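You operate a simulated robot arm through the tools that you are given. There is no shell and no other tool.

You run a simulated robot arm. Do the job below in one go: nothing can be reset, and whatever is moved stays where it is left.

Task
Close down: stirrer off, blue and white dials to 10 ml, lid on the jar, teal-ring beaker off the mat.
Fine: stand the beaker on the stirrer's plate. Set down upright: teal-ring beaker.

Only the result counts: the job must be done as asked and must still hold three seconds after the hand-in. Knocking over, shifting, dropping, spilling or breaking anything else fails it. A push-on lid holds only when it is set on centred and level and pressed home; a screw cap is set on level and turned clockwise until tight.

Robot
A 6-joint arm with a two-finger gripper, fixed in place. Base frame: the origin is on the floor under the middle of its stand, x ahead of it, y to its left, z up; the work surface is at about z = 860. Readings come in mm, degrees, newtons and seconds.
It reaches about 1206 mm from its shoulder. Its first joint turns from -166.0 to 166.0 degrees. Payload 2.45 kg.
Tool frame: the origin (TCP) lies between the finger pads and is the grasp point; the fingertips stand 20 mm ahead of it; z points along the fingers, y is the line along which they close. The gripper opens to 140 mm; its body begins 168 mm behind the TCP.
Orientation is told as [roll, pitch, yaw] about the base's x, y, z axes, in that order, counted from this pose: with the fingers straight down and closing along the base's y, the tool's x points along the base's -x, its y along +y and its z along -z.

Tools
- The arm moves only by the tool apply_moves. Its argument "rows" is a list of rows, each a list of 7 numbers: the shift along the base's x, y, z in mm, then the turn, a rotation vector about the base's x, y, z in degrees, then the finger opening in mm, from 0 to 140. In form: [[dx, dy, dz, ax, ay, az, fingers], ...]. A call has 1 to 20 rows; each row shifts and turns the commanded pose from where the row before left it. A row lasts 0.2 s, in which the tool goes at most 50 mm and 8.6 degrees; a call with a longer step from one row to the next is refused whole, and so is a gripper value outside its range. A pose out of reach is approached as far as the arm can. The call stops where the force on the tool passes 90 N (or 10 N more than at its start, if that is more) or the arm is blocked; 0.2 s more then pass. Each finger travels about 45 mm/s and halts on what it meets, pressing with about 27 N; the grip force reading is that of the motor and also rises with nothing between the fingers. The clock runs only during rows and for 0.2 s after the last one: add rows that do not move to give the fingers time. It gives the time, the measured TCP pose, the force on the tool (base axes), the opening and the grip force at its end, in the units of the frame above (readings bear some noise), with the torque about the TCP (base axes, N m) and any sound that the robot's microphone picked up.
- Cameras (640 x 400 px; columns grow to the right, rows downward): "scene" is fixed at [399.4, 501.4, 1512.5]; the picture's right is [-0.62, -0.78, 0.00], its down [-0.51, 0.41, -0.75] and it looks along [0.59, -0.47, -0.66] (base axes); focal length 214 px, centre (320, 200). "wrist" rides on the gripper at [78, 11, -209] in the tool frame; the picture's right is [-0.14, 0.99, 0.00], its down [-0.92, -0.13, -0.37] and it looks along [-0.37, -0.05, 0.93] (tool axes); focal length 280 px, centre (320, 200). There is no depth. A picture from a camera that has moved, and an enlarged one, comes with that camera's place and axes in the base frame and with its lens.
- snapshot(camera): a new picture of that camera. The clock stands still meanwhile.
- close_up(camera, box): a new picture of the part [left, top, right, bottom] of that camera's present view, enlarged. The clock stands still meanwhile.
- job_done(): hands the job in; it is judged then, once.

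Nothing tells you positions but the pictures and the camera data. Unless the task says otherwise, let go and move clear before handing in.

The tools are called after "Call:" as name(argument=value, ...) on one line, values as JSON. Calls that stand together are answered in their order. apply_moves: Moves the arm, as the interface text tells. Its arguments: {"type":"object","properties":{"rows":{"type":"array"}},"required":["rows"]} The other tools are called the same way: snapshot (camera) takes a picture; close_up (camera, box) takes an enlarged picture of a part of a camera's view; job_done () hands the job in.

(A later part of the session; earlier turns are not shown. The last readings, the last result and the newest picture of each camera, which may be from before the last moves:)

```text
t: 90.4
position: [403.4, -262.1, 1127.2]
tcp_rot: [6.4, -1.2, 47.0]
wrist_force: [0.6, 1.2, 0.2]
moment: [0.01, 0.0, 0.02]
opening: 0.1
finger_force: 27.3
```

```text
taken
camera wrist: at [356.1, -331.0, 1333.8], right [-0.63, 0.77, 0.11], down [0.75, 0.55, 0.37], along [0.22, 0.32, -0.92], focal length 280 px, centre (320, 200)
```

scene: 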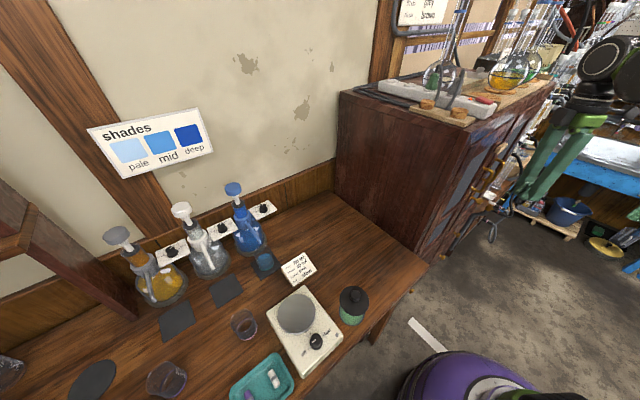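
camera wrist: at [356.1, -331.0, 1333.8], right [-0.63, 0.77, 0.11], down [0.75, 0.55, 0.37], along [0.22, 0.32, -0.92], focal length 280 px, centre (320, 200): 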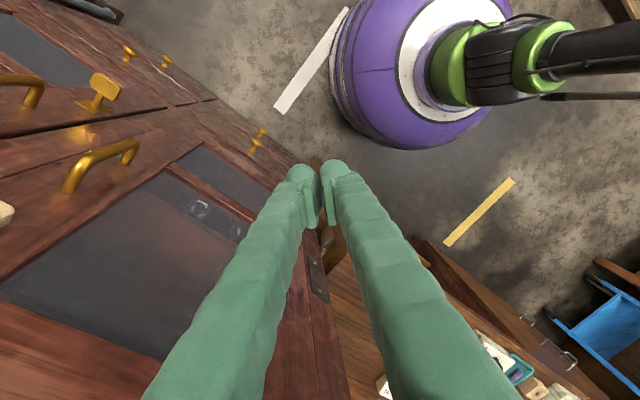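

The arm is under control again. I'm bringing it back over the bench at a safe height and restoring the straight-down orientation.

Call:
apply_moves(rows=[[14, 42, 5, 0, 0, -7.83, 60], [14, 42, 5, 0, 0, -7.83, 60], [14, 42, 5, 0, 0, -7.83, 60], [14, 42, 5, 0, 0, -7.83, 60], [14, 42, 5, 0, 0, -7.83, 60], [14, 42, 5, 0, 0, -7.85, 60], [14, 42, 5, -6.4, 1.2, 0, 60], [14, 42, 5, 0, 0, 0, 60], [14, 42, 5, 0, 0, 0, 60], [14, 42, 5, 0, 0, 0, 60], [14, 42, 5, 0, 0, 0, 60], [14, 42, 5, 0, 0, 0, 60], [14, 42, 5, 0, 0, 0, 60], [14, 42, 5, 0, 0, 0, 60], [0, 0, 0, 0, 0, 0, 60]])

Call:
snapshot(camera="scene")

Call:
snapshot(camera="wrist")

```text
t: 93.6
position: [599.2, 326.5, 1194.9]
tcp_rot: [0.0, -0.2, 0.1]
wrist_force: [-0.5, 0.5, -0.1]
moment: [0.03, -0.02, -0.03]
opening: 60.5
finger_force: 0.1
```

```text
taken
```

scene: 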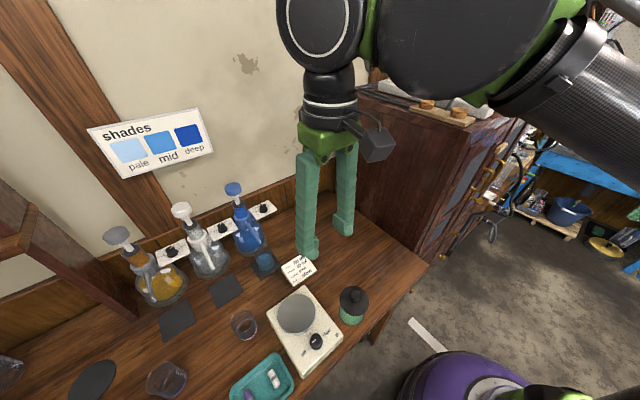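

```text
taken
camera wrist: at [521.2, 336.6, 1403.4], right [0.14, 0.99, 0.0], down [0.92, -0.13, 0.37], along [0.37, -0.05, -0.93], focal length 280 px, centre (320, 200)
```

wrist: 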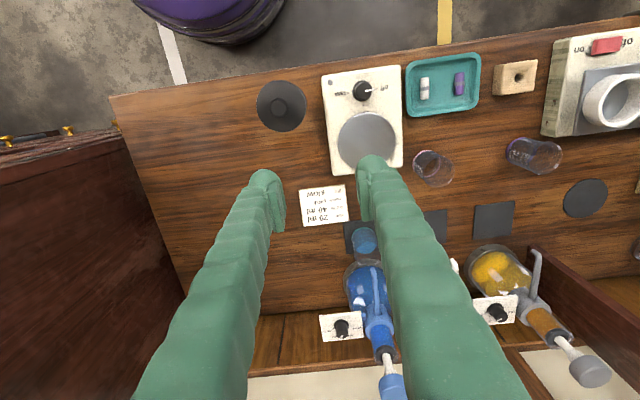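

Everything on the bench still looks in order. Next is the blue dial: I'm turning the tool so the fingers close roughly along x and approaching low in front of the knob at about (936, 320).

Call:
apply_moves(rows=[[22, -0.7, -12, 0, 0, 7.56, 60], [22, -0.7, -12, 0, 0, 7.56, 60], [22, -0.7, -12, 0, 0, 7.56, 60], [22, -0.7, -12, 0, 0, 7.56, 60], [22, -0.7, -12, 0, 0, 7.56, 60], [22, -0.7, -12, 0, 0, 7.56, 60], [22, -0.7, -12, 0, 0, 7.56, 60], [22, -0.7, -12, 0, 0, 7.56, 60], [22, -0.7, -12, 0, 0, 7.56, 60], [0, 0, 0, 0, 0, 0, 60]])

Call:
snapshot(camera="wrist")

Call:
snapshot(camera="scene")

```text
t: 95.8
position: [797.4, 319.9, 1089.3]
tcp_rot: [0.0, -0.1, 68.2]
wrist_force: [-0.1, 0.2, 0.2]
moment: [-0.01, -0.03, -0.01]
opening: 60.1
finger_force: 0.1
```

```text
taken
camera wrist: at [759.5, 249.9, 1297.2], right [-0.87, 0.5, 0.0], down [0.46, 0.81, 0.37], along [0.18, 0.32, -0.93], focal length 280 px, centre (320, 200)
```

wrist: 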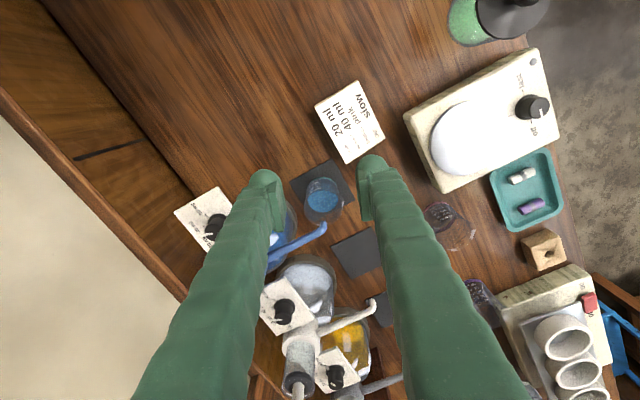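

```text
taken
```

scene: 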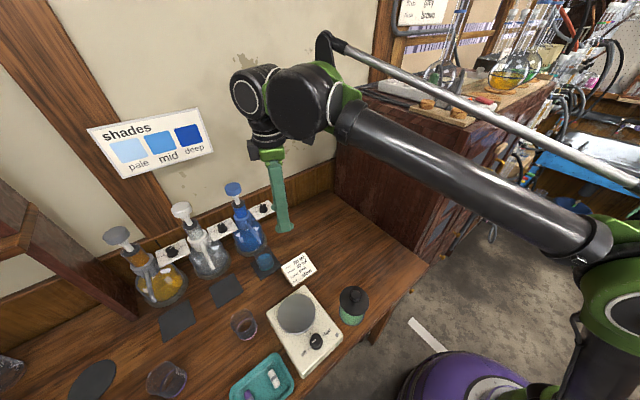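

Call:
close_up(camera="wrist", box=[165, 180, 245, 260])

Call:
close_up(camera="wrist", box=[250, 260, 340, 350])

```text
5.00 times, centred on (205, 220) of wrist
camera zoom: at [759.5, 249.9, 1297.2], right [-0.87, 0.5, 0.0], down [0.46, 0.81, 0.37], along [0.18, 0.32, -0.93], focal length 1402 px, centre (895, 100)
```

zoom: 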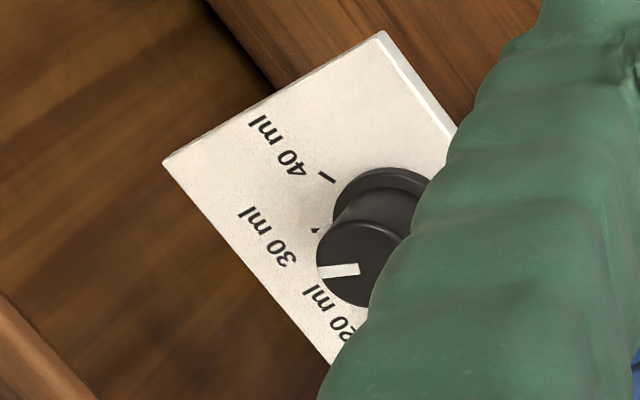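

```text
4.44 times, centred on (295, 305) of wrist
camera zoom: at [759.5, 249.9, 1297.2], right [-0.87, 0.5, 0.0], down [0.46, 0.81, 0.37], along [0.18, 0.32, -0.93], focal length 1246 px, centre (431, -267)
```

zoom: 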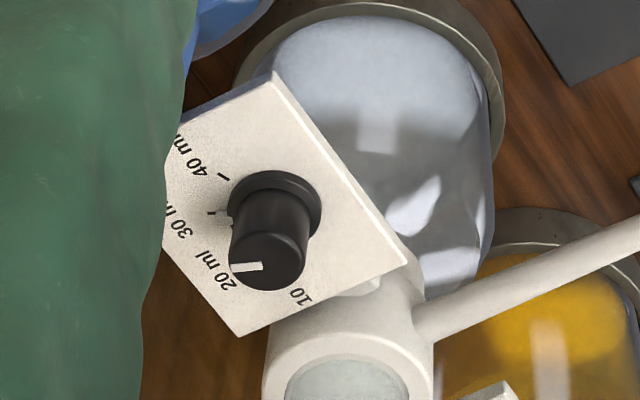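

Both dials point at 30 ml (about -22° from +x), and 10 ml is at about +65°. I'm moving over the blue knob.

Call:
apply_moves(rows=[[34.4, 0, -9, 0, 0, 0, 50], [34.4, 0, -9, 0, 0, 0, 50], [34.4, 0, -9, 0, 0, 0, 50], [34.4, -0.3, -9, 0, 0, 0, 50], [0, 0, 0, 0, 0, 0, 50]])

Call:
snapshot(camera="wrist")

Call:
close_up(camera="scene", box=[200, 150, 330, 260])

```text
t: 97.0
position: [936.0, 319.1, 1050.7]
tcp_rot: [0.0, 0.0, 68.1]
wrist_force: [0.3, -0.1, 0.6]
moment: [0.04, -0.06, 0.02]
opening: 50.0
finger_force: 0.0
```

```text
taken
camera wrist: at [897.7, 249.6, 1259.5], right [-0.87, 0.5, 0.0], down [0.46, 0.81, 0.37], along [0.18, 0.32, -0.93], focal length 280 px, centre (320, 200)
```

wrist: 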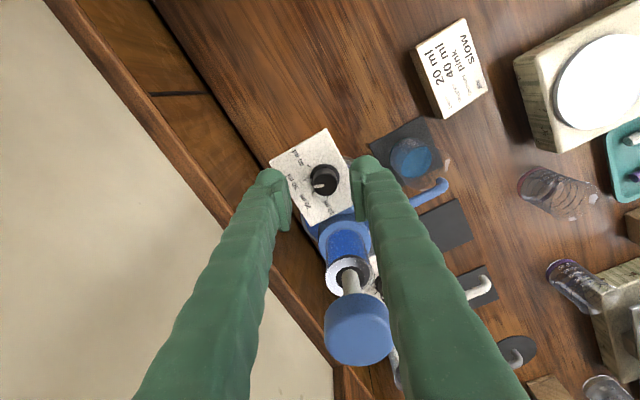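

```text
3.64 times, centred on (265, 205) of scene
camera zoom: at [399.4, 501.4, 1512.5], right [-0.62, -0.78, 0.0], down [-0.51, 0.41, -0.75], along [0.59, -0.47, -0.66], focal length 780 px, centre (520, 182)
```

zoom: 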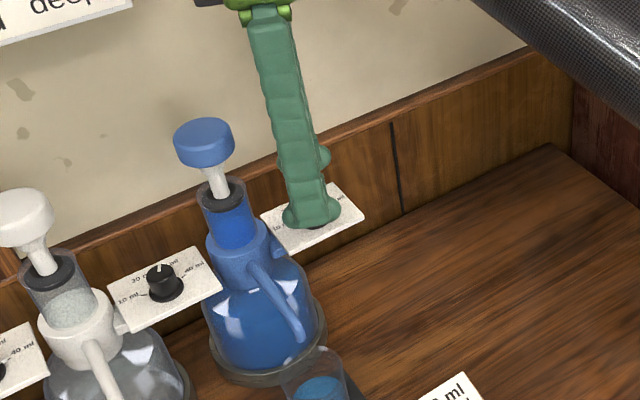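

Call:
close_up(camera="wrist", box=[260, 130, 380, 230])

```text
4.00 times, centred on (320, 180) of wrist
camera zoom: at [897.7, 249.6, 1259.5], right [-0.87, 0.5, 0.0], down [0.46, 0.81, 0.37], along [0.18, 0.32, -0.93], focal length 1122 px, centre (320, 280)
```

zoom: 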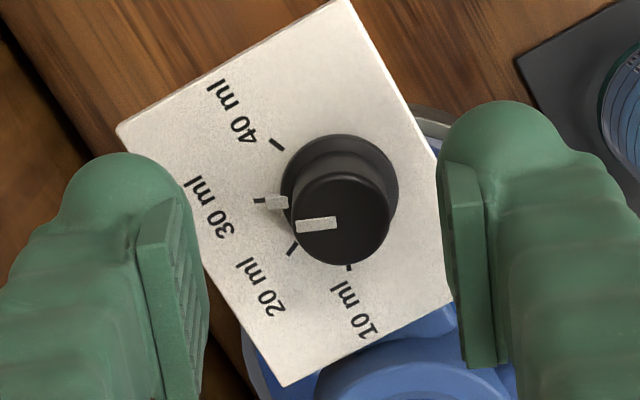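

The ticks sit at -67°, -22°, +23° and +67°, so I need a 90° turn. I'm shifting to centre the knob and lowering carefully so as not to press on the plate.

Call:
apply_moves(rows=[[-3, 3.8, -8, 0, 0, 0, 50], [0, 0, -10, 0, 0, 0, 50], [0, 0, -6, 0, 0, 0, 50], [0, 0, 0, 0, 0, 0, 50]])

Call:
close_up(camera="wrist", box=[260, 130, 380, 230])

Call:
close_up(camera="scene", box=[220, 180, 300, 240])

```text
t: 98.0
position: [932.2, 322.2, 1028.5]
tcp_rot: [0.0, -0.1, 68.1]
wrist_force: [0.0, -0.3, 0.4]
moment: [0.05, -0.01, -0.01]
opening: 50.1
finger_force: 0.1
```

```text
4.00 times, centred on (320, 180) of wrist
camera zoom: at [893.9, 253.9, 1236.6], right [-0.87, 0.5, 0.0], down [0.46, 0.81, 0.37], along [0.18, 0.32, -0.93], focal length 1122 px, centre (320, 280)
```

zoom: 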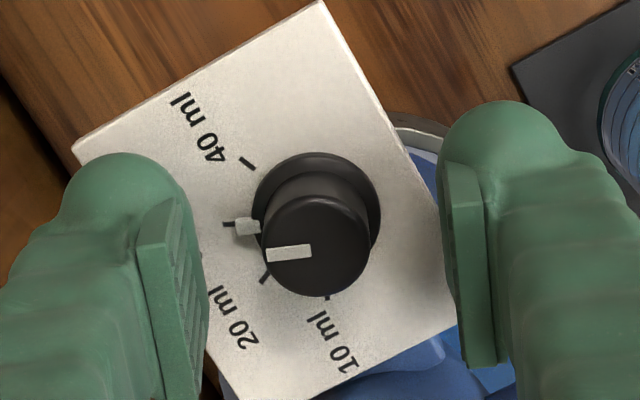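

```text
6.67 times, centred on (260, 210) of scene
camera zoom: at [399.4, 501.4, 1512.5], right [-0.62, -0.78, 0.0], down [-0.51, 0.41, -0.75], along [0.59, -0.47, -0.66], focal length 1430 px, centre (720, 133)
```

zoom: 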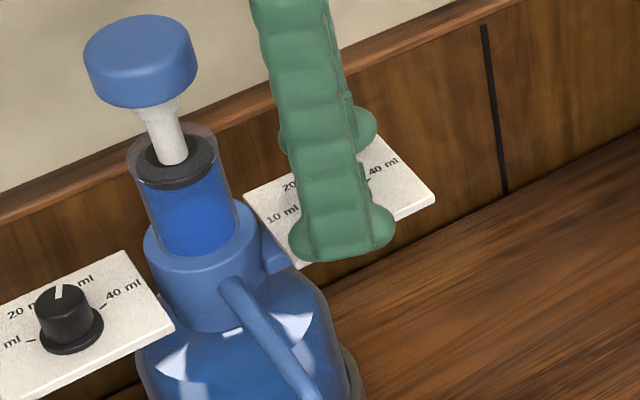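

Call:
apply_moves(rows=[[0, 0, -2, 0, 0, 0, 50], [0, 0, 0, 0, 0, 0, 50]])

Call:
apply_moves(rows=[[0, 0, -1.5, 0, 0, 0, 50], [0, 0, 0, 0, 0, 0, 50]])

Call:
apply_moves(rows=[[0, 0, -1, 0, 0, 0, 50], [0, 0, 0, 0, 0, 0, 50]])

Call:
close_up(camera="scene", box=[230, 190, 290, 240])

```text
t: 98.6
position: [932.1, 324.4, 1027.1]
tcp_rot: [0.0, -0.1, 68.1]
wrist_force: [-0.6, -0.5, 0.4]
moment: [-0.02, 0.01, 0.01]
opening: 49.9
finger_force: 0.1
```

```text
t: 99.2
position: [931.7, 323.0, 1024.4]
tcp_rot: [0.0, -0.1, 68.2]
wrist_force: [0.1, -0.4, 0.4]
moment: [0.01, -0.03, 0.0]
opening: 50.3
finger_force: 0.1
```

```text
t: 99.8
position: [932.4, 322.3, 1024.5]
tcp_rot: [0.0, -0.1, 68.1]
wrist_force: [2.6, 2.4, 9.2]
moment: [-0.05, -0.34, 0.11]
opening: 50.8
finger_force: 0.1
```

```text
8.00 times, centred on (260, 215) of scene
camera zoom: at [399.4, 501.4, 1512.5], right [-0.62, -0.78, 0.0], down [-0.51, 0.41, -0.75], along [0.59, -0.47, -0.66], focal length 1716 px, centre (800, 80)
```

zoom: 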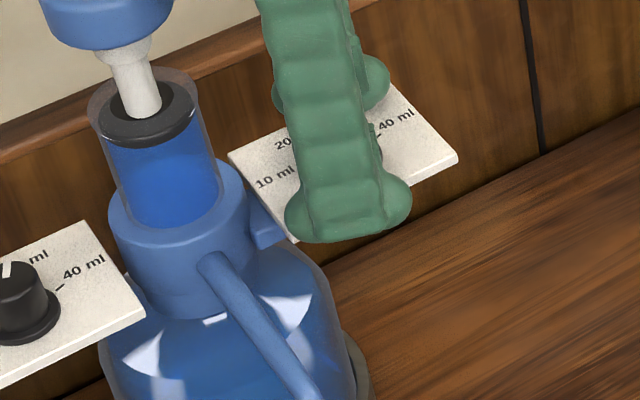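

Light contact with the plate (9 N). I'm lifting 1 mm, then gripping the blue knob.

Call:
apply_moves(rows=[[0, 0, 1, 0, 0, 0, 50], [0, 0, 0, 0, 0, 0, 20], [0, 0, 0, 0, 0, 0, 16], [0, 0, 0, 0, 0, 0, 16], [0, 0, 0, 0, 0, 0, 16]])

Call:
close_up(camera="wrist", box=[260, 130, 380, 230])

```text
t: 101.0
position: [933.1, 322.9, 1024.1]
tcp_rot: [0.0, -0.1, 68.1]
wrist_force: [3.0, -2.1, -1.6]
moment: [-0.02, -0.05, 0.01]
opening: 20.8
finger_force: 44.0
```

```text
4.00 times, centred on (320, 180) of wrist
camera zoom: at [894.2, 253.5, 1233.2], right [-0.87, 0.5, 0.0], down [0.46, 0.81, 0.37], along [0.18, 0.32, -0.93], focal length 1122 px, centre (320, 280)
```

zoom: 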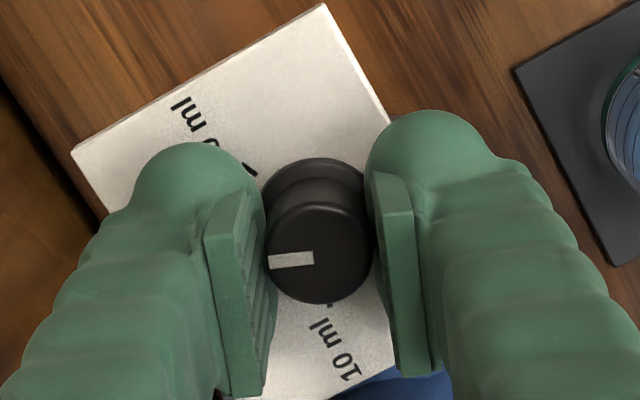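

The blue knob is gripped. I'm turning +30°, then regripping; three such strokes make 90°.

Call:
apply_moves(rows=[[0, 0, 0, 0, 0, 7.5, 16], [0, 0, 0, 0, 0, 7.5, 16], [0, 0, 0, 0, 0, 7.5, 16], [0, 0, 0, 0, 0, 7.5, 16], [0, 0, 0, 0, 0, 0, 16]])

Call:
close_up(camera="wrist", box=[260, 130, 380, 230])

Call:
close_up(camera="scene", box=[200, 150, 310, 250])

```text
t: 102.2
position: [932.3, 324.0, 1024.7]
tcp_rot: [0.1, -0.1, 98.2]
wrist_force: [-8.9, -7.7, -15.5]
moment: [-0.09, 0.06, -0.04]
opening: 20.5
finger_force: 45.1
```

```text
4.00 times, centred on (320, 180) of wrist
camera zoom: at [933.3, 243.2, 1233.3], right [-1.0, -0.01, 0.0], down [0.0, 0.93, 0.37], along [0.0, 0.37, -0.93], focal length 1122 px, centre (320, 280)
```

zoom: 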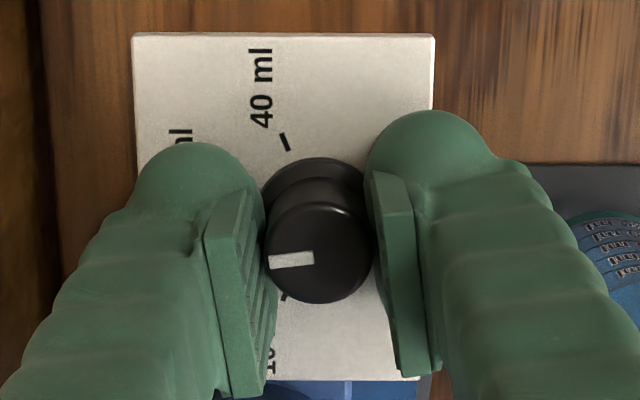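

```text
4.00 times, centred on (255, 200) of scene
camera zoom: at [399.4, 501.4, 1512.5], right [-0.62, -0.78, 0.0], down [-0.51, 0.41, -0.75], along [0.59, -0.47, -0.66], focal length 858 px, centre (580, 200)
```

zoom: 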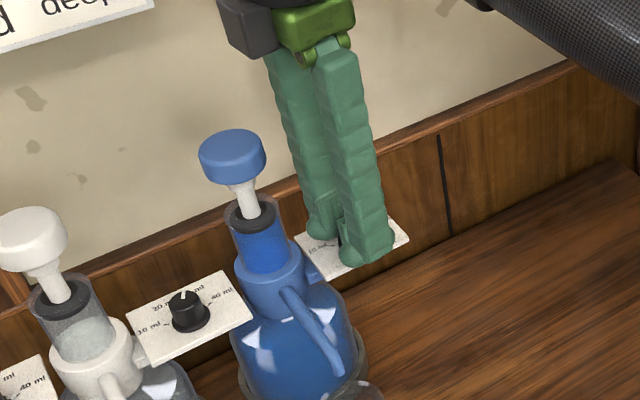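

Call:
apply_moves(rows=[[0, 0, 0, 0, 0, 0, 48], [0, 0, 0, 0, 0, 0, 48], [0, 0, 0, 0, 0, -7.5, 48], [0, 0, 0, 0, 0, -7.5, 48], [0, 0, 0, 0, 0, -7.5, 48], [0, 0, 0, 0, 0, -7.5, 48], [0, 0, 0, 0, 0, 0, 48], [0, 0, 0, 0, 0, 0, 16], [0, 0, 0, 0, 0, 0, 16], [0, 0, 0, 0, 0, 0, 16], [0, 0, 0, 0, 0, 0, 16]])

Call:
close_up(camera="wrist", box=[260, 130, 380, 230])

```text
t: 104.6
position: [933.6, 322.6, 1025.2]
tcp_rot: [0.0, -0.1, 68.1]
wrist_force: [4.2, -1.3, 2.7]
moment: [0.03, -0.06, 0.02]
opening: 20.8
finger_force: 45.1
```

```text
4.00 times, centred on (320, 180) of wrist
camera zoom: at [894.4, 253.9, 1233.6], right [-0.87, 0.5, 0.0], down [0.46, 0.81, 0.37], along [0.18, 0.32, -0.93], focal length 1122 px, centre (320, 280)
```

zoom: 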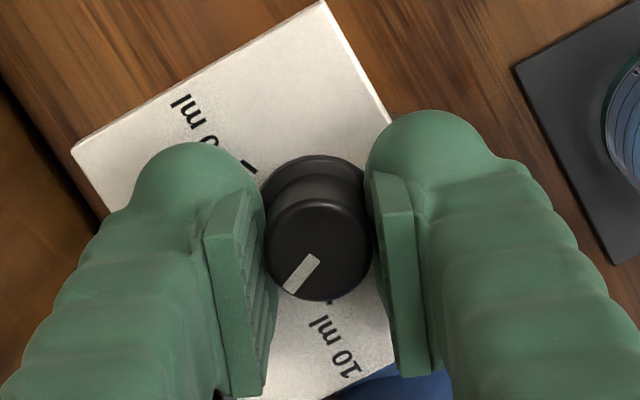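

The pointer is now at the 20 ml tick, so the dial seems to click into detents. One more stroke of about 40° should bring it to 10 ml.

Call:
apply_moves(rows=[[0, 0, 0, 0, 0, 8, 16], [0, 0, 0, 0, 0, 8, 16], [0, 0, 0, 0, 0, 8, 16], [0, 0, 0, 0, 0, 8, 16], [0, 0, 0, 0, 0, 8, 16], [0, 0, 0, 0, 0, 3, 16], [0, 0, 0, 0, 0, 0, 16]])

Call:
close_up(camera="wrist", box=[260, 130, 380, 230])

```text
t: 106.2
position: [932.0, 323.0, 1026.0]
tcp_rot: [0.1, -0.1, 111.2]
wrist_force: [-46.5, -16.5, -33.4]
moment: [-0.02, 0.29, -0.1]
opening: 20.8
finger_force: 44.9
```

```text
4.00 times, centred on (320, 180) of wrist
camera zoom: at [950.8, 245.9, 1234.2], right [-0.97, -0.23, 0.0], down [-0.21, 0.9, 0.37], along [-0.09, 0.36, -0.93], focal length 1122 px, centre (320, 280)
```

zoom: 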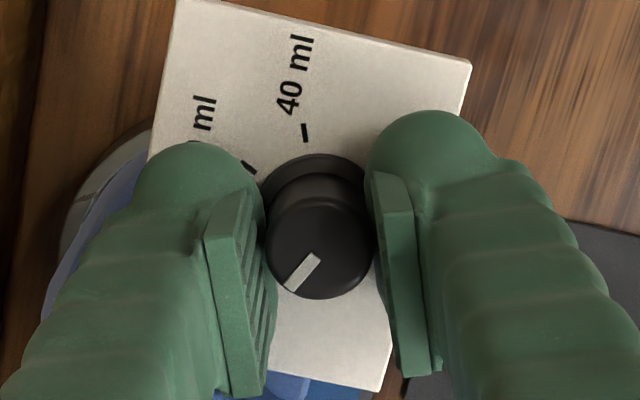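

Lateral force has built up, so I'm releasing right away and checking.

Call:
apply_moves(rows=[[0, 0, 0, 0, 0, 0, 48], [0, 0, 0, 0, 0, 0, 48], [0, 0, 0, 0, 0, 0, 48]])

Call:
close_up(camera="wrist", box=[260, 130, 380, 230])

Call:
close_up(camera="scene", box=[200, 150, 310, 250])

```text
t: 107.0
position: [933.2, 323.7, 1026.6]
tcp_rot: [0.0, -0.1, 111.1]
wrist_force: [0.7, 0.0, -0.8]
moment: [-0.02, 0.0, -0.03]
opening: 48.1
finger_force: 0.1
```

```text
4.00 times, centred on (320, 180) of wrist
camera zoom: at [951.8, 246.2, 1233.6], right [-0.97, -0.23, 0.0], down [-0.21, 0.9, 0.37], along [-0.09, 0.36, -0.93], focal length 1122 px, centre (320, 280)
```

zoom: 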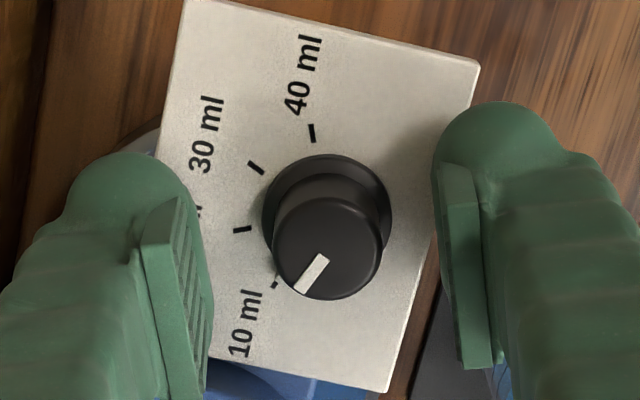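

```text
4.00 times, centred on (255, 200) of scene
camera zoom: at [399.4, 501.4, 1512.5], right [-0.62, -0.78, 0.0], down [-0.51, 0.41, -0.75], along [0.59, -0.47, -0.66], focal length 858 px, centre (580, 200)
```

zoom: 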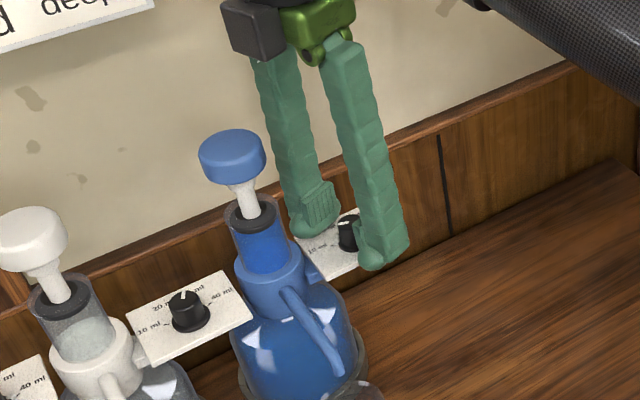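

Call:
close_up(camera="wrist", box=[295, 160, 345, 215])

```text
7.27 times, centred on (320, 188) of wrist
camera zoom: at [951.8, 246.2, 1233.6], right [-0.97, -0.23, 0.0], down [-0.21, 0.9, 0.37], along [-0.09, 0.36, -0.93], focal length 2039 px, centre (320, 291)
```

zoom: 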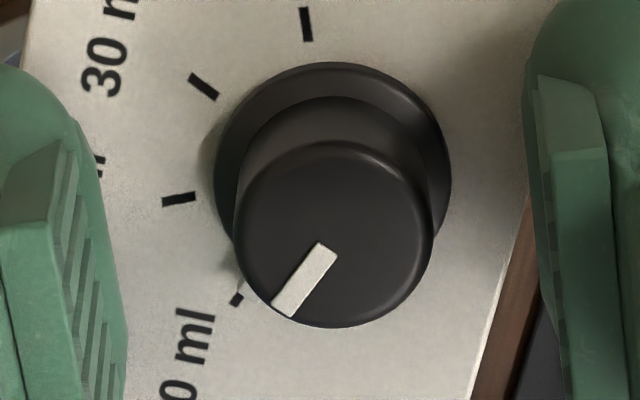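

The blue dial reads 10 ml (pointer about 68°, tick about 68–70°). I'm rising, backing clear of the bottles, and moving round to the white dial to see how far the arm reaches.

Call:
apply_moves(rows=[[0, 0, 15, 0, 0, 0, 50], [0, 0, 15, 0, 0, -7, 50], [-35, 0, 0, 0, 0, -7.1, 50], [-35, 0, 0, 0, 0, -7.1, 50], [-35, 0, 0, 0, 0, 0, 50], [0, 35, 0, 0, 0, 0, 50], [0, 35, 0, 0, 0, 0, 50], [0, 35, 0, 0, 0, 0, 50], [0, 34, 0, 0, 0, 0, 50], [0, 0, 0, 0, 0, 0, 50]])

Call:
snapshot(camera="wrist")

Call:
close_up(camera="scene", box=[120, 130, 310, 270])

```text
t: 109.2
position: [825.0, 463.8, 1055.9]
tcp_rot: [0.0, -0.2, 89.9]
wrist_force: [0.6, 0.8, 0.2]
moment: [-0.02, -0.02, 0.01]
opening: 50.0
finger_force: 0.0
```

```text
taken
camera wrist: at [814.9, 384.1, 1263.5], right [-0.99, 0.14, 0.0], down [0.13, 0.92, 0.37], along [0.05, 0.37, -0.93], focal length 280 px, centre (320, 200)
```

wrist: 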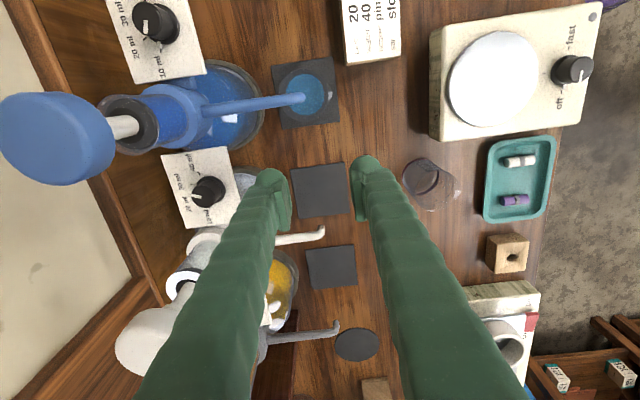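

```text
2.86 times, centred on (215, 200) of scene
camera zoom: at [399.4, 501.4, 1512.5], right [-0.62, -0.78, 0.0], down [-0.51, 0.41, -0.75], along [0.59, -0.47, -0.66], focal length 613 px, centre (620, 200)
```

zoom: 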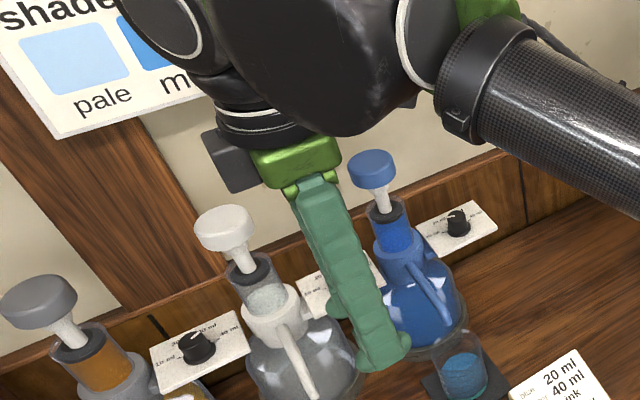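

Call:
close_up(camera="wrist", box=[100, 0, 210, 80])

Call:
apply_moves(rows=[[30, -0.5, 0, 0, 0, -7.3, 50], [30, -0.5, 0, 0, 0, -7.3, 50], [30, -0.5, 0, 0, 0, -7.3, 50], [20, 0, 0, 0, 0, 0, 50], [0, 0, 0, 0, 0, 0, 50]])

Call:
snapshot(camera="wrist")

```text
5.00 times, centred on (155, 40) of wrist
camera zoom: at [814.9, 384.1, 1263.5], right [-0.99, 0.14, 0.0], down [0.13, 0.92, 0.37], along [0.05, 0.37, -0.93], focal length 1402 px, centre (1145, 1000)
```

zoom: 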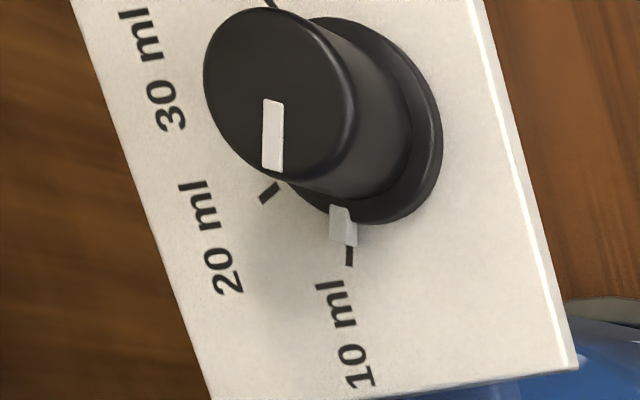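

```text
t: 110.4
position: [922.5, 451.6, 1041.3]
tcp_rot: [0.0, -0.2, 68.0]
wrist_force: [-0.3, -0.4, -0.2]
moment: [0.0, 0.01, 0.02]
opening: 50.3
finger_force: 0.1
out of reach, approached as far as the arm can: row 3, 4
```

```text
taken
camera wrist: at [883.2, 382.4, 1250.0], right [-0.87, 0.5, 0.0], down [0.46, 0.8, 0.37], along [0.18, 0.32, -0.93], focal length 280 px, centre (320, 200)
```

wrist: 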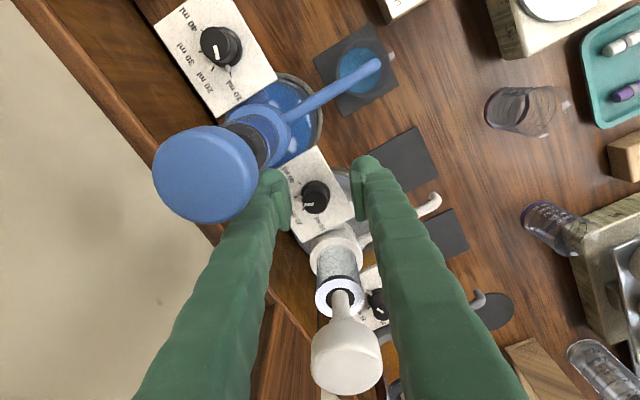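

The blue dial's marker is exactly on 10 ml. For the white knob the reach falls short by only about 10 mm, so a 4° forward lean will do. I'm applying it and centring over the knob.

Call:
apply_moves(rows=[[0, 0, 5, 0, -4, 0, 50], [6, 5, 0, 0, 0, 0, 50], [6, 5, 0, 0, 0, 0, 50], [0, 0, 0, 0, 0, 0, 50]])

Call:
snapshot(camera="wrist")

Call:
close_up(camera="wrist", box=[260, 130, 380, 230])

Call:
close_up(camera="scene", box=[150, 150, 290, 260])

```text
t: 111.4
position: [932.7, 462.5, 1047.8]
tcp_rot: [-3.7, -1.5, 68.1]
wrist_force: [0.0, 0.2, 0.5]
moment: [0.0, 0.01, 0.03]
opening: 50.0
finger_force: 0.0
```

```text
taken
camera wrist: at [879.7, 393.1, 1251.7], right [-0.87, 0.5, -0.06], down [0.44, 0.81, 0.4], along [0.25, 0.32, -0.91], focal length 280 px, centre (320, 200)
```

wrist: 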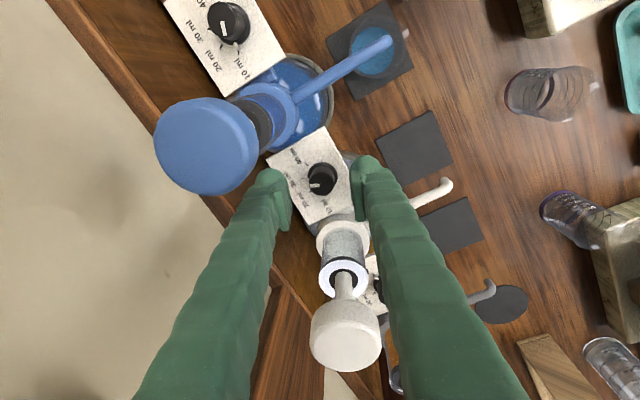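

```text
4.00 times, centred on (320, 180) of wrist
camera zoom: at [879.7, 393.1, 1251.7], right [-0.87, 0.5, -0.06], down [0.44, 0.81, 0.4], along [0.25, 0.32, -0.91], focal length 1122 px, centre (320, 280)
```

zoom: 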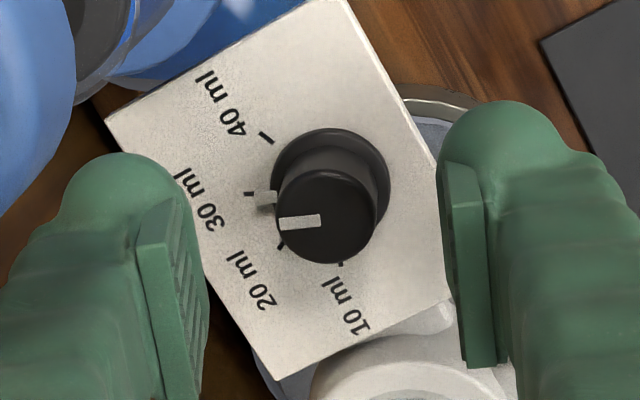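

```text
3.64 times, centred on (220, 205) of scene
camera zoom: at [399.4, 501.4, 1512.5], right [-0.62, -0.78, 0.0], down [-0.51, 0.41, -0.75], along [0.59, -0.47, -0.66], focal length 780 px, centre (684, 182)
```

zoom: 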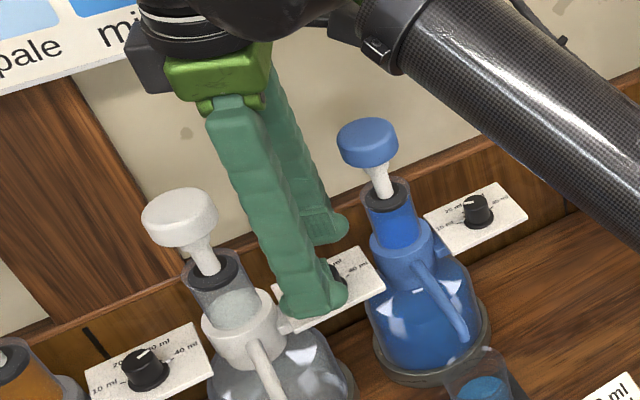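

Call:
apply_moves(rows=[[0.3, 0.8, -8, 0, 0, 0, 50], [0, 0, -8, 0, 0, 0, 50], [0, 0, -2, 0, 0, 0, 50], [0, 0, 0, 0, 0, 0, 50]])

Call:
apply_moves(rows=[[0, 0, -1.5, 0, 0, 0, 50], [0, 0, 0, 0, 0, 0, 50]])

Call:
apply_moves(rows=[[0, 0, -1.5, 0, 0, 0, 50], [0, 0, 0, 0, 0, 0, 50]])

Call:
close_up(camera="wrist", box=[260, 130, 380, 230])

```text
t: 112.4
position: [933.6, 462.2, 1027.7]
tcp_rot: [-3.7, -1.6, 68.1]
wrist_force: [-0.6, 0.2, 0.1]
moment: [-0.01, 0.03, 0.02]
opening: 49.9
finger_force: 0.0
```

```text
t: 113.0
position: [932.8, 462.8, 1026.5]
tcp_rot: [-3.7, -1.6, 68.1]
wrist_force: [-0.8, -0.1, 0.1]
moment: [-0.03, 0.01, 0.01]
opening: 49.9
finger_force: 0.1
```

```text
t: 113.6
position: [933.7, 462.9, 1026.1]
tcp_rot: [-3.6, -1.5, 68.0]
wrist_force: [1.4, 0.7, 5.4]
moment: [0.12, 0.13, -0.01]
opening: 49.8
finger_force: 0.0
```

```text
4.00 times, centred on (320, 180) of wrist
camera zoom: at [880.2, 394.0, 1230.9], right [-0.87, 0.5, -0.06], down [0.44, 0.81, 0.4], along [0.25, 0.32, -0.91], focal length 1122 px, centre (320, 280)
```

zoom: 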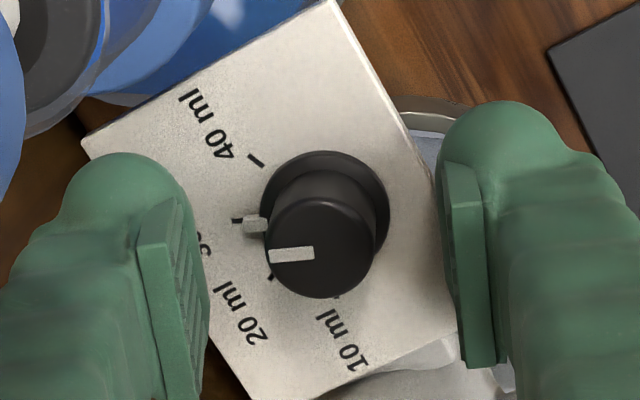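

Call:
apply_moves(rows=[[0, 0, 0.7, 0, 0, 0, 50], [0, 0, 0, 0, 0, 0, 20], [0, 0, 0, 0, 0, 0, 16], [0, 0, 0, 0, 0, 0, 16], [0, 0, 0, 0, 0, 0, 16]])

Call:
close_up(camera="wrist", box=[260, 130, 380, 230])

```text
t: 114.8
position: [931.7, 463.3, 1026.0]
tcp_rot: [-3.7, -1.7, 68.0]
wrist_force: [-10.4, 1.0, -3.7]
moment: [0.05, 0.17, -0.04]
opening: 20.6
finger_force: 40.0
```

```text
4.00 times, centred on (320, 180) of wrist
camera zoom: at [879.5, 394.4, 1231.5], right [-0.87, 0.5, -0.06], down [0.44, 0.81, 0.4], along [0.25, 0.32, -0.91], focal length 1122 px, centre (320, 280)
```

zoom: 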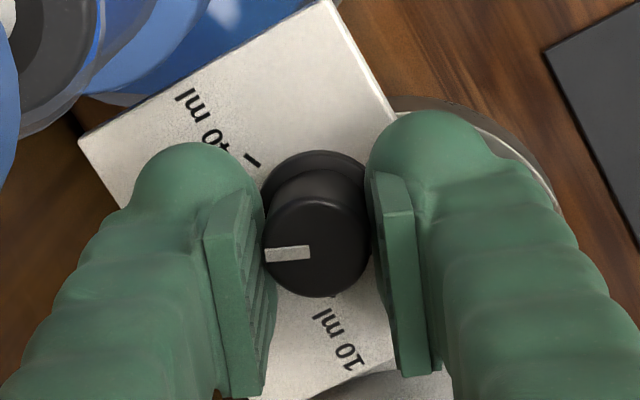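

The white knob is gripped. Turning +30°.

Call:
apply_moves(rows=[[0, 0, 0, 0, 0, 7.5, 16], [0, 0, 0, 0, 0, 7.5, 16], [0, 0, 0, 0, 0, 7.5, 16], [0, 0, 0, 0, 0, 7.5, 16]])

Call:
close_up(camera="wrist", box=[260, 130, 380, 230])

Call:
close_up(camera="scene", box=[150, 150, 290, 260])

```text
t: 115.8
position: [930.2, 463.2, 1027.6]
tcp_rot: [-3.6, -1.7, 98.2]
wrist_force: [-41.4, -8.9, -25.2]
moment: [-0.33, 0.48, -0.14]
opening: 20.7
finger_force: 45.0
```

```text
4.00 times, centred on (320, 180) of wrist
camera zoom: at [920.2, 376.7, 1231.7], right [-1.0, 0.0, -0.06], down [-0.03, 0.92, 0.4], along [0.05, 0.4, -0.91], focal length 1122 px, centre (320, 280)
```

zoom: 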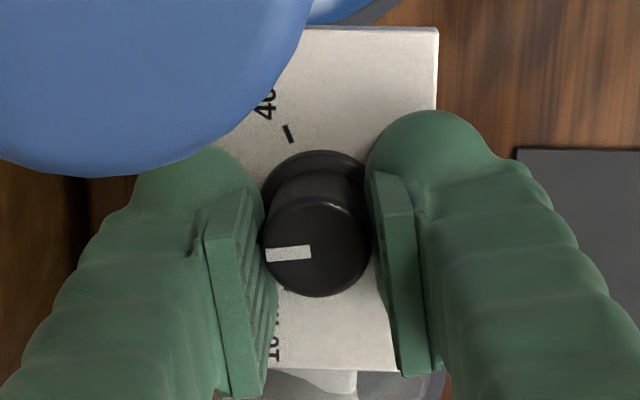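

```text
3.64 times, centred on (220, 205) of scene
camera zoom: at [399.4, 501.4, 1512.5], right [-0.62, -0.78, 0.0], down [-0.51, 0.41, -0.75], along [0.59, -0.47, -0.66], focal length 780 px, centre (684, 182)
```

zoom: 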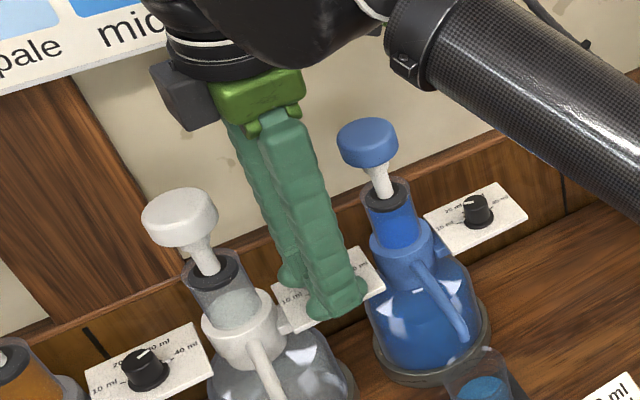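

Sideways load shows the knob is about 2.5 mm nearer in x than my centre. I'm shifting to relieve it, then releasing and regripping centred.

Call:
apply_moves(rows=[[-2.2, 0, -0.5, 0, 0, 0, 16], [0, 0, 0, 0, 0, 0, 16]])

Call:
apply_moves(rows=[[0, 0, 0, 0, 0, 0, 48], [0, 0, 0, 0, 0, 0, 48], [0, 0, 0, 0, 0, 0, 48], [0, 0, 0, 0, 0, -7.5, 48], [0, 0, 0, 0, 0, -7.5, 48], [0, 0, 0, 0, 0, -7.5, 48], [0, 0, 0, 0, 0, -7.5, 48], [0, 0, 0, 0, 0, 0, 48]])

Call:
close_up(camera="wrist", box=[260, 130, 380, 230])

```text
t: 116.4
position: [931.6, 464.6, 1026.5]
tcp_rot: [-3.8, -1.6, 98.2]
wrist_force: [-14.2, 2.2, 3.4]
moment: [0.0, 0.25, -0.06]
opening: 20.7
finger_force: 44.7
```

```text
t: 118.2
position: [931.4, 463.1, 1026.4]
tcp_rot: [-3.7, -1.7, 67.9]
wrist_force: [0.0, 0.3, 0.4]
moment: [0.0, 0.0, 0.0]
opening: 48.1
finger_force: 0.1
```

```text
4.00 times, centred on (320, 180) of wrist
camera zoom: at [877.3, 394.5, 1230.5], right [-0.86, 0.5, -0.06], down [0.44, 0.81, 0.4], along [0.25, 0.32, -0.91], focal length 1122 px, centre (320, 280)
```

zoom: 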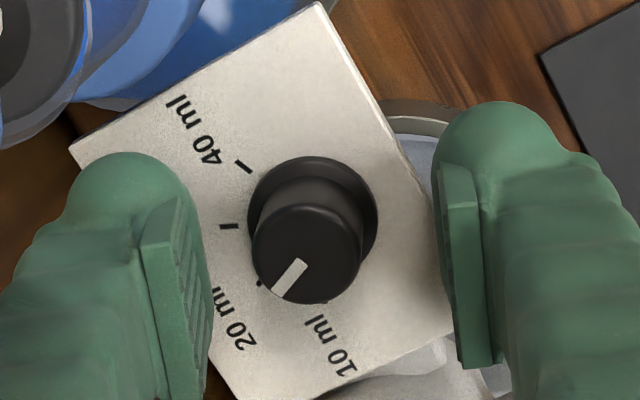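

The white dial is at 20 ml now. I'm recentring slightly before the last stroke.

Call:
apply_moves(rows=[[1.2, -2.5, 0, 0, 0, 0, 48], [0, 0, 0, 0, 0, 0, 48], [0, 0, 0, 0, 0, 0, 16], [0, 0, 0, 0, 0, 0, 16], [0, 0, 0, 0, 0, 0, 16], [0, 0, 0, 0, 0, 0, 16]])

Call:
close_up(camera="wrist", box=[260, 130, 380, 230])

```text
t: 119.6
position: [931.0, 462.6, 1026.2]
tcp_rot: [-3.7, -1.5, 68.1]
wrist_force: [-4.8, 4.2, 10.7]
moment: [0.03, 0.36, -0.13]
opening: 22.0
finger_force: 4.7
```

```text
4.00 times, centred on (320, 180) of wrist
camera zoom: at [878.3, 391.9, 1231.3], right [-0.87, 0.5, -0.06], down [0.44, 0.81, 0.4], along [0.25, 0.32, -0.91], focal length 1122 px, centre (320, 280)
```

zoom: 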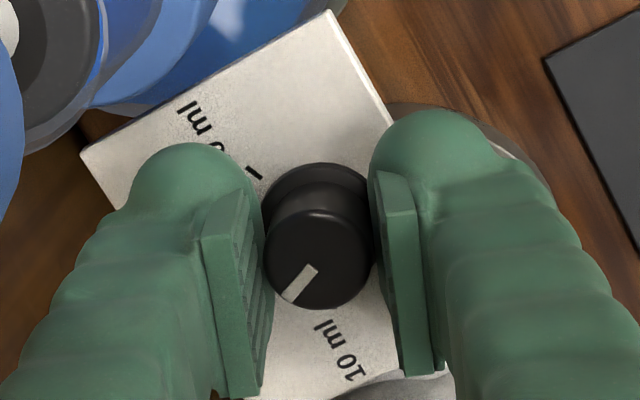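

Call:
apply_moves(rows=[[0, 0, 0, 0, 0, 0, 14], [0, 0, 0, 0, 0, 0, 14]])

Call:
apply_moves(rows=[[0, 0, 0, 0, 0, 7.5, 14], [0, 0, 0, 0, 0, 7.5, 14], [0, 0, 0, 0, 0, 7.5, 14]])

```text
t: 120.2
position: [932.9, 460.7, 1026.8]
tcp_rot: [-3.7, -1.6, 68.0]
wrist_force: [-6.4, 4.2, 8.1]
moment: [0.1, 0.3, -0.04]
opening: 20.7
finger_force: 37.6
```

```text
t: 121.0
position: [933.0, 460.2, 1026.2]
tcp_rot: [-3.7, -1.6, 90.7]
wrist_force: [-5.6, 4.0, 14.6]
moment: [0.17, 0.21, 0.02]
opening: 20.3
finger_force: 45.0
```

The sideways load is now small. I'm finishing the stroke to about 41°, then releasing.

Call:
apply_moves(rows=[[0, 0, 0, 0, 0, 6.5, 14], [0, 0, 0, 0, 0, 6.5, 14], [0, 0, 0, 0, 0, 5, 14]])

Call:
close_up(camera="wrist", box=[260, 130, 380, 230])

```text
t: 121.8
position: [931.3, 459.4, 1025.8]
tcp_rot: [-3.6, -1.5, 108.8]
wrist_force: [-22.7, -4.2, -3.7]
moment: [0.01, 0.37, 0.03]
opening: 20.6
finger_force: 45.2
```

```text
4.00 times, centred on (320, 180) of wrist
camera zoom: at [936.3, 373.1, 1231.5], right [-0.98, -0.18, -0.06], down [-0.19, 0.9, 0.4], along [-0.02, 0.41, -0.91], focal length 1122 px, centre (320, 280)
```

zoom: 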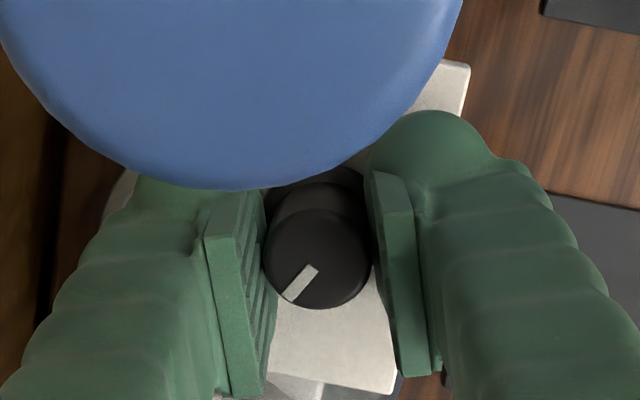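

Call:
apply_moves(rows=[[0, 0, 0, 0, 0, 0, 48], [0, 0, 0, 0, 0, 0, 48], [0, 0, 0, 0, 0, 0, 48], [0, 0, 0, 0, 0, -8, 48], [0, 0, 0, 0, 0, -8, 48], [0, 0, 0, 0, 0, -8, 48], [0, 0, 0, 0, 0, -8, 48], [0, 0, 0, 0, 0, -8, 48], [0, 0, 0, 0, 0, 0, 48]])

Call:
close_up(camera="wrist", box=[260, 130, 380, 230])

Call:
close_up(camera="scene", box=[150, 150, 290, 260])

```text
t: 123.8
position: [932.3, 461.3, 1025.7]
tcp_rot: [-3.7, -1.6, 68.5]
wrist_force: [-0.4, -1.7, 1.8]
moment: [0.03, 0.07, 0.04]
opening: 48.4
finger_force: 0.0
```

```text
4.00 times, centred on (320, 180) of wrist
camera zoom: at [879.7, 391.3, 1230.8], right [-0.87, 0.49, -0.06], down [0.43, 0.81, 0.4], along [0.25, 0.32, -0.91], focal length 1122 px, centre (320, 280)
```

zoom: 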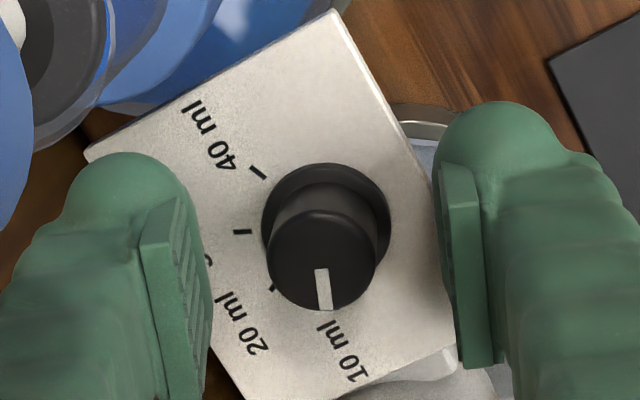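

```text
3.64 times, centred on (220, 205) of scene
camera zoom: at [399.4, 501.4, 1512.5], right [-0.62, -0.78, 0.0], down [-0.51, 0.41, -0.75], along [0.59, -0.47, -0.66], focal length 780 px, centre (684, 182)
```

zoom: 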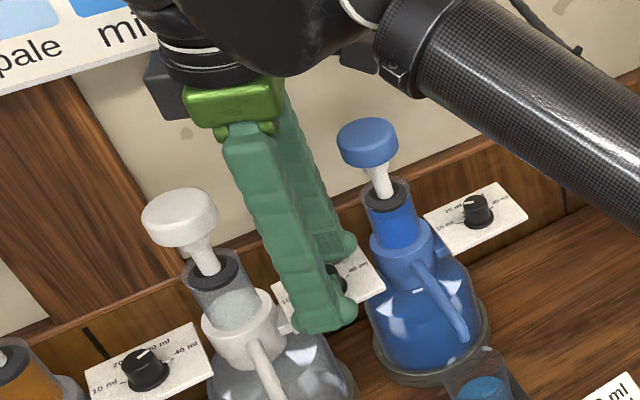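

The white dial now points to 10 ml as well (about 68°). I'm rising and retreating, straightening the tool, then heading for the beaker.

Call:
apply_moves(rows=[[0, 0, 12, 0, 0, 0, 50], [0, 0, 14, 0, 0, 0, 50], [-25, 0, 2, 0, 4, 0, 50], [-35, -5, 0, 0, 0, 0, 50], [-35, -10, 0, 0, 0, -7.5, 50], [-25, -10, 10, 0, 0, -7.5, 60], [-10, -10, 15, 0, 0, -7.5, 70], [0, -10, 15, 0, 0, -7.5, 80], [0, -10, 10, 0, 0, -7.5, 90], [0, -10, 0, 0, 0, -7.7, 90], [0, -3, 0, 0, 0, -7.7, 90], [0, 0, 0, 0, 0, -7.7, 90], [0, 0, 0, 0, 0, -7.7, 90], [0, 0, 0, 0, 0, 0, 90]])

Call:
snapshot(camera="wrist")

Call:
close_up(camera="scene", box=[130, 170, 300, 310])

```text
t: 126.8
position: [801.6, 392.0, 1105.0]
tcp_rot: [0.0, 0.0, 0.1]
wrist_force: [0.0, 0.0, 0.7]
moment: [-0.05, 0.0, 0.02]
opening: 90.2
finger_force: 0.1
```

```text
taken
camera wrist: at [724.2, 402.7, 1312.8], right [0.14, 0.99, 0.0], down [0.92, -0.13, 0.37], along [0.37, -0.05, -0.93], focal length 280 px, centre (320, 200)
```

wrist: 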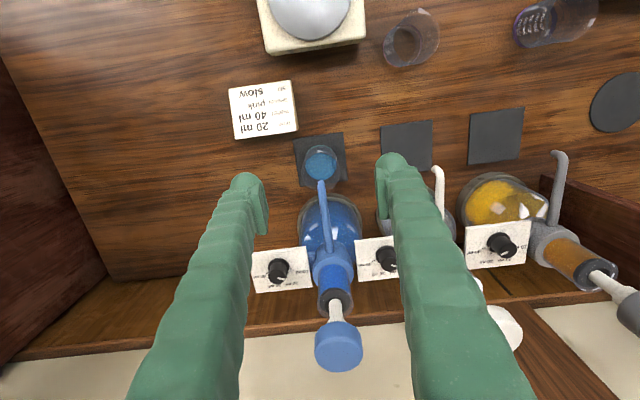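

```text
2.86 times, centred on (215, 240) of scene
camera zoom: at [399.4, 501.4, 1512.5], right [-0.62, -0.78, 0.0], down [-0.51, 0.41, -0.75], along [0.59, -0.47, -0.66], focal length 613 px, centre (620, 86)
```

zoom: 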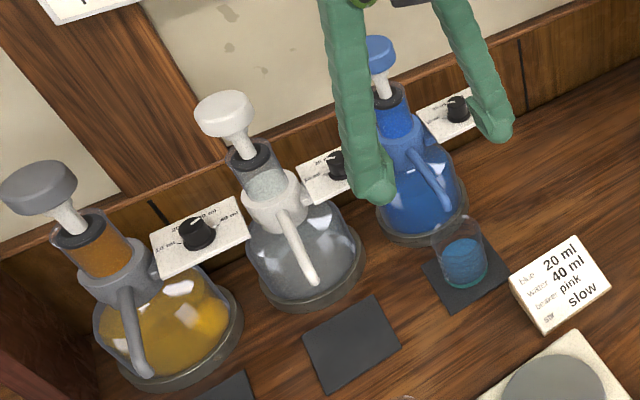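

Call:
close_up(camera="wrist", box=[250, 225, 410, 305])

Call:
close_up(camera="wrist", box=[270, 120, 370, 220])

Call:
close_up(camera="scene", box=[235, 235, 295, 285])

```text
4.00 times, centred on (330, 265) of wrist
camera zoom: at [724.2, 402.7, 1312.8], right [0.14, 0.99, 0.0], down [0.92, -0.13, 0.37], along [0.37, -0.05, -0.93], focal length 1122 px, centre (280, -60)
```

zoom: 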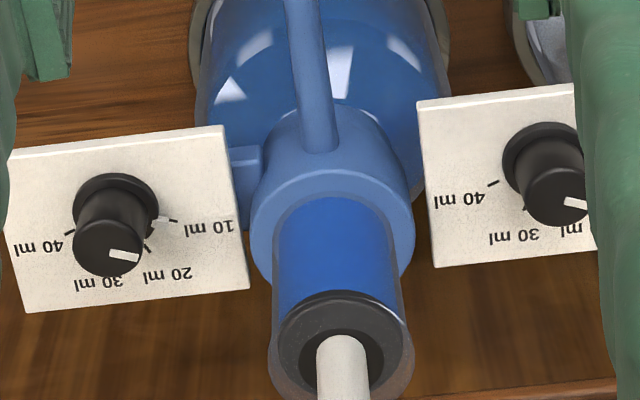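

```text
4.00 times, centred on (320, 170) of wrist
camera zoom: at [724.2, 402.7, 1312.8], right [0.14, 0.99, 0.0], down [0.92, -0.13, 0.37], along [0.37, -0.05, -0.93], focal length 1122 px, centre (320, 320)
```

zoom: 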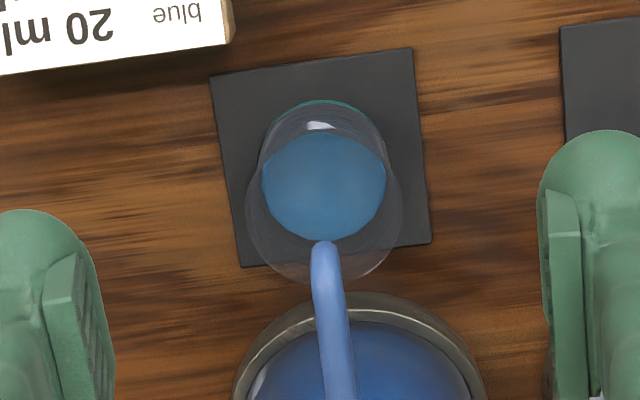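

```text
8.00 times, centred on (265, 260) of scene
camera zoom: at [399.4, 501.4, 1512.5], right [-0.62, -0.78, 0.0], down [-0.51, 0.41, -0.75], along [0.59, -0.47, -0.66], focal length 1716 px, centre (760, -280)
```

zoom: 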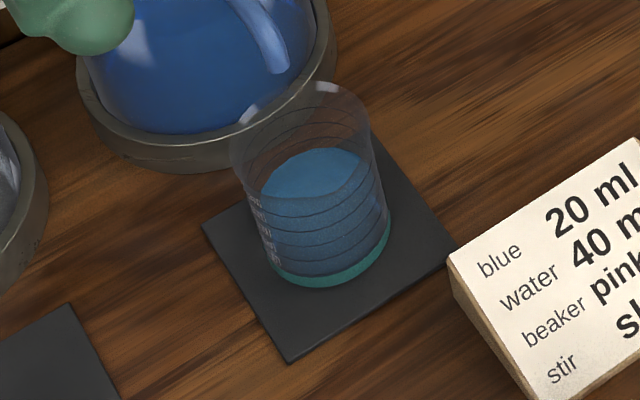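

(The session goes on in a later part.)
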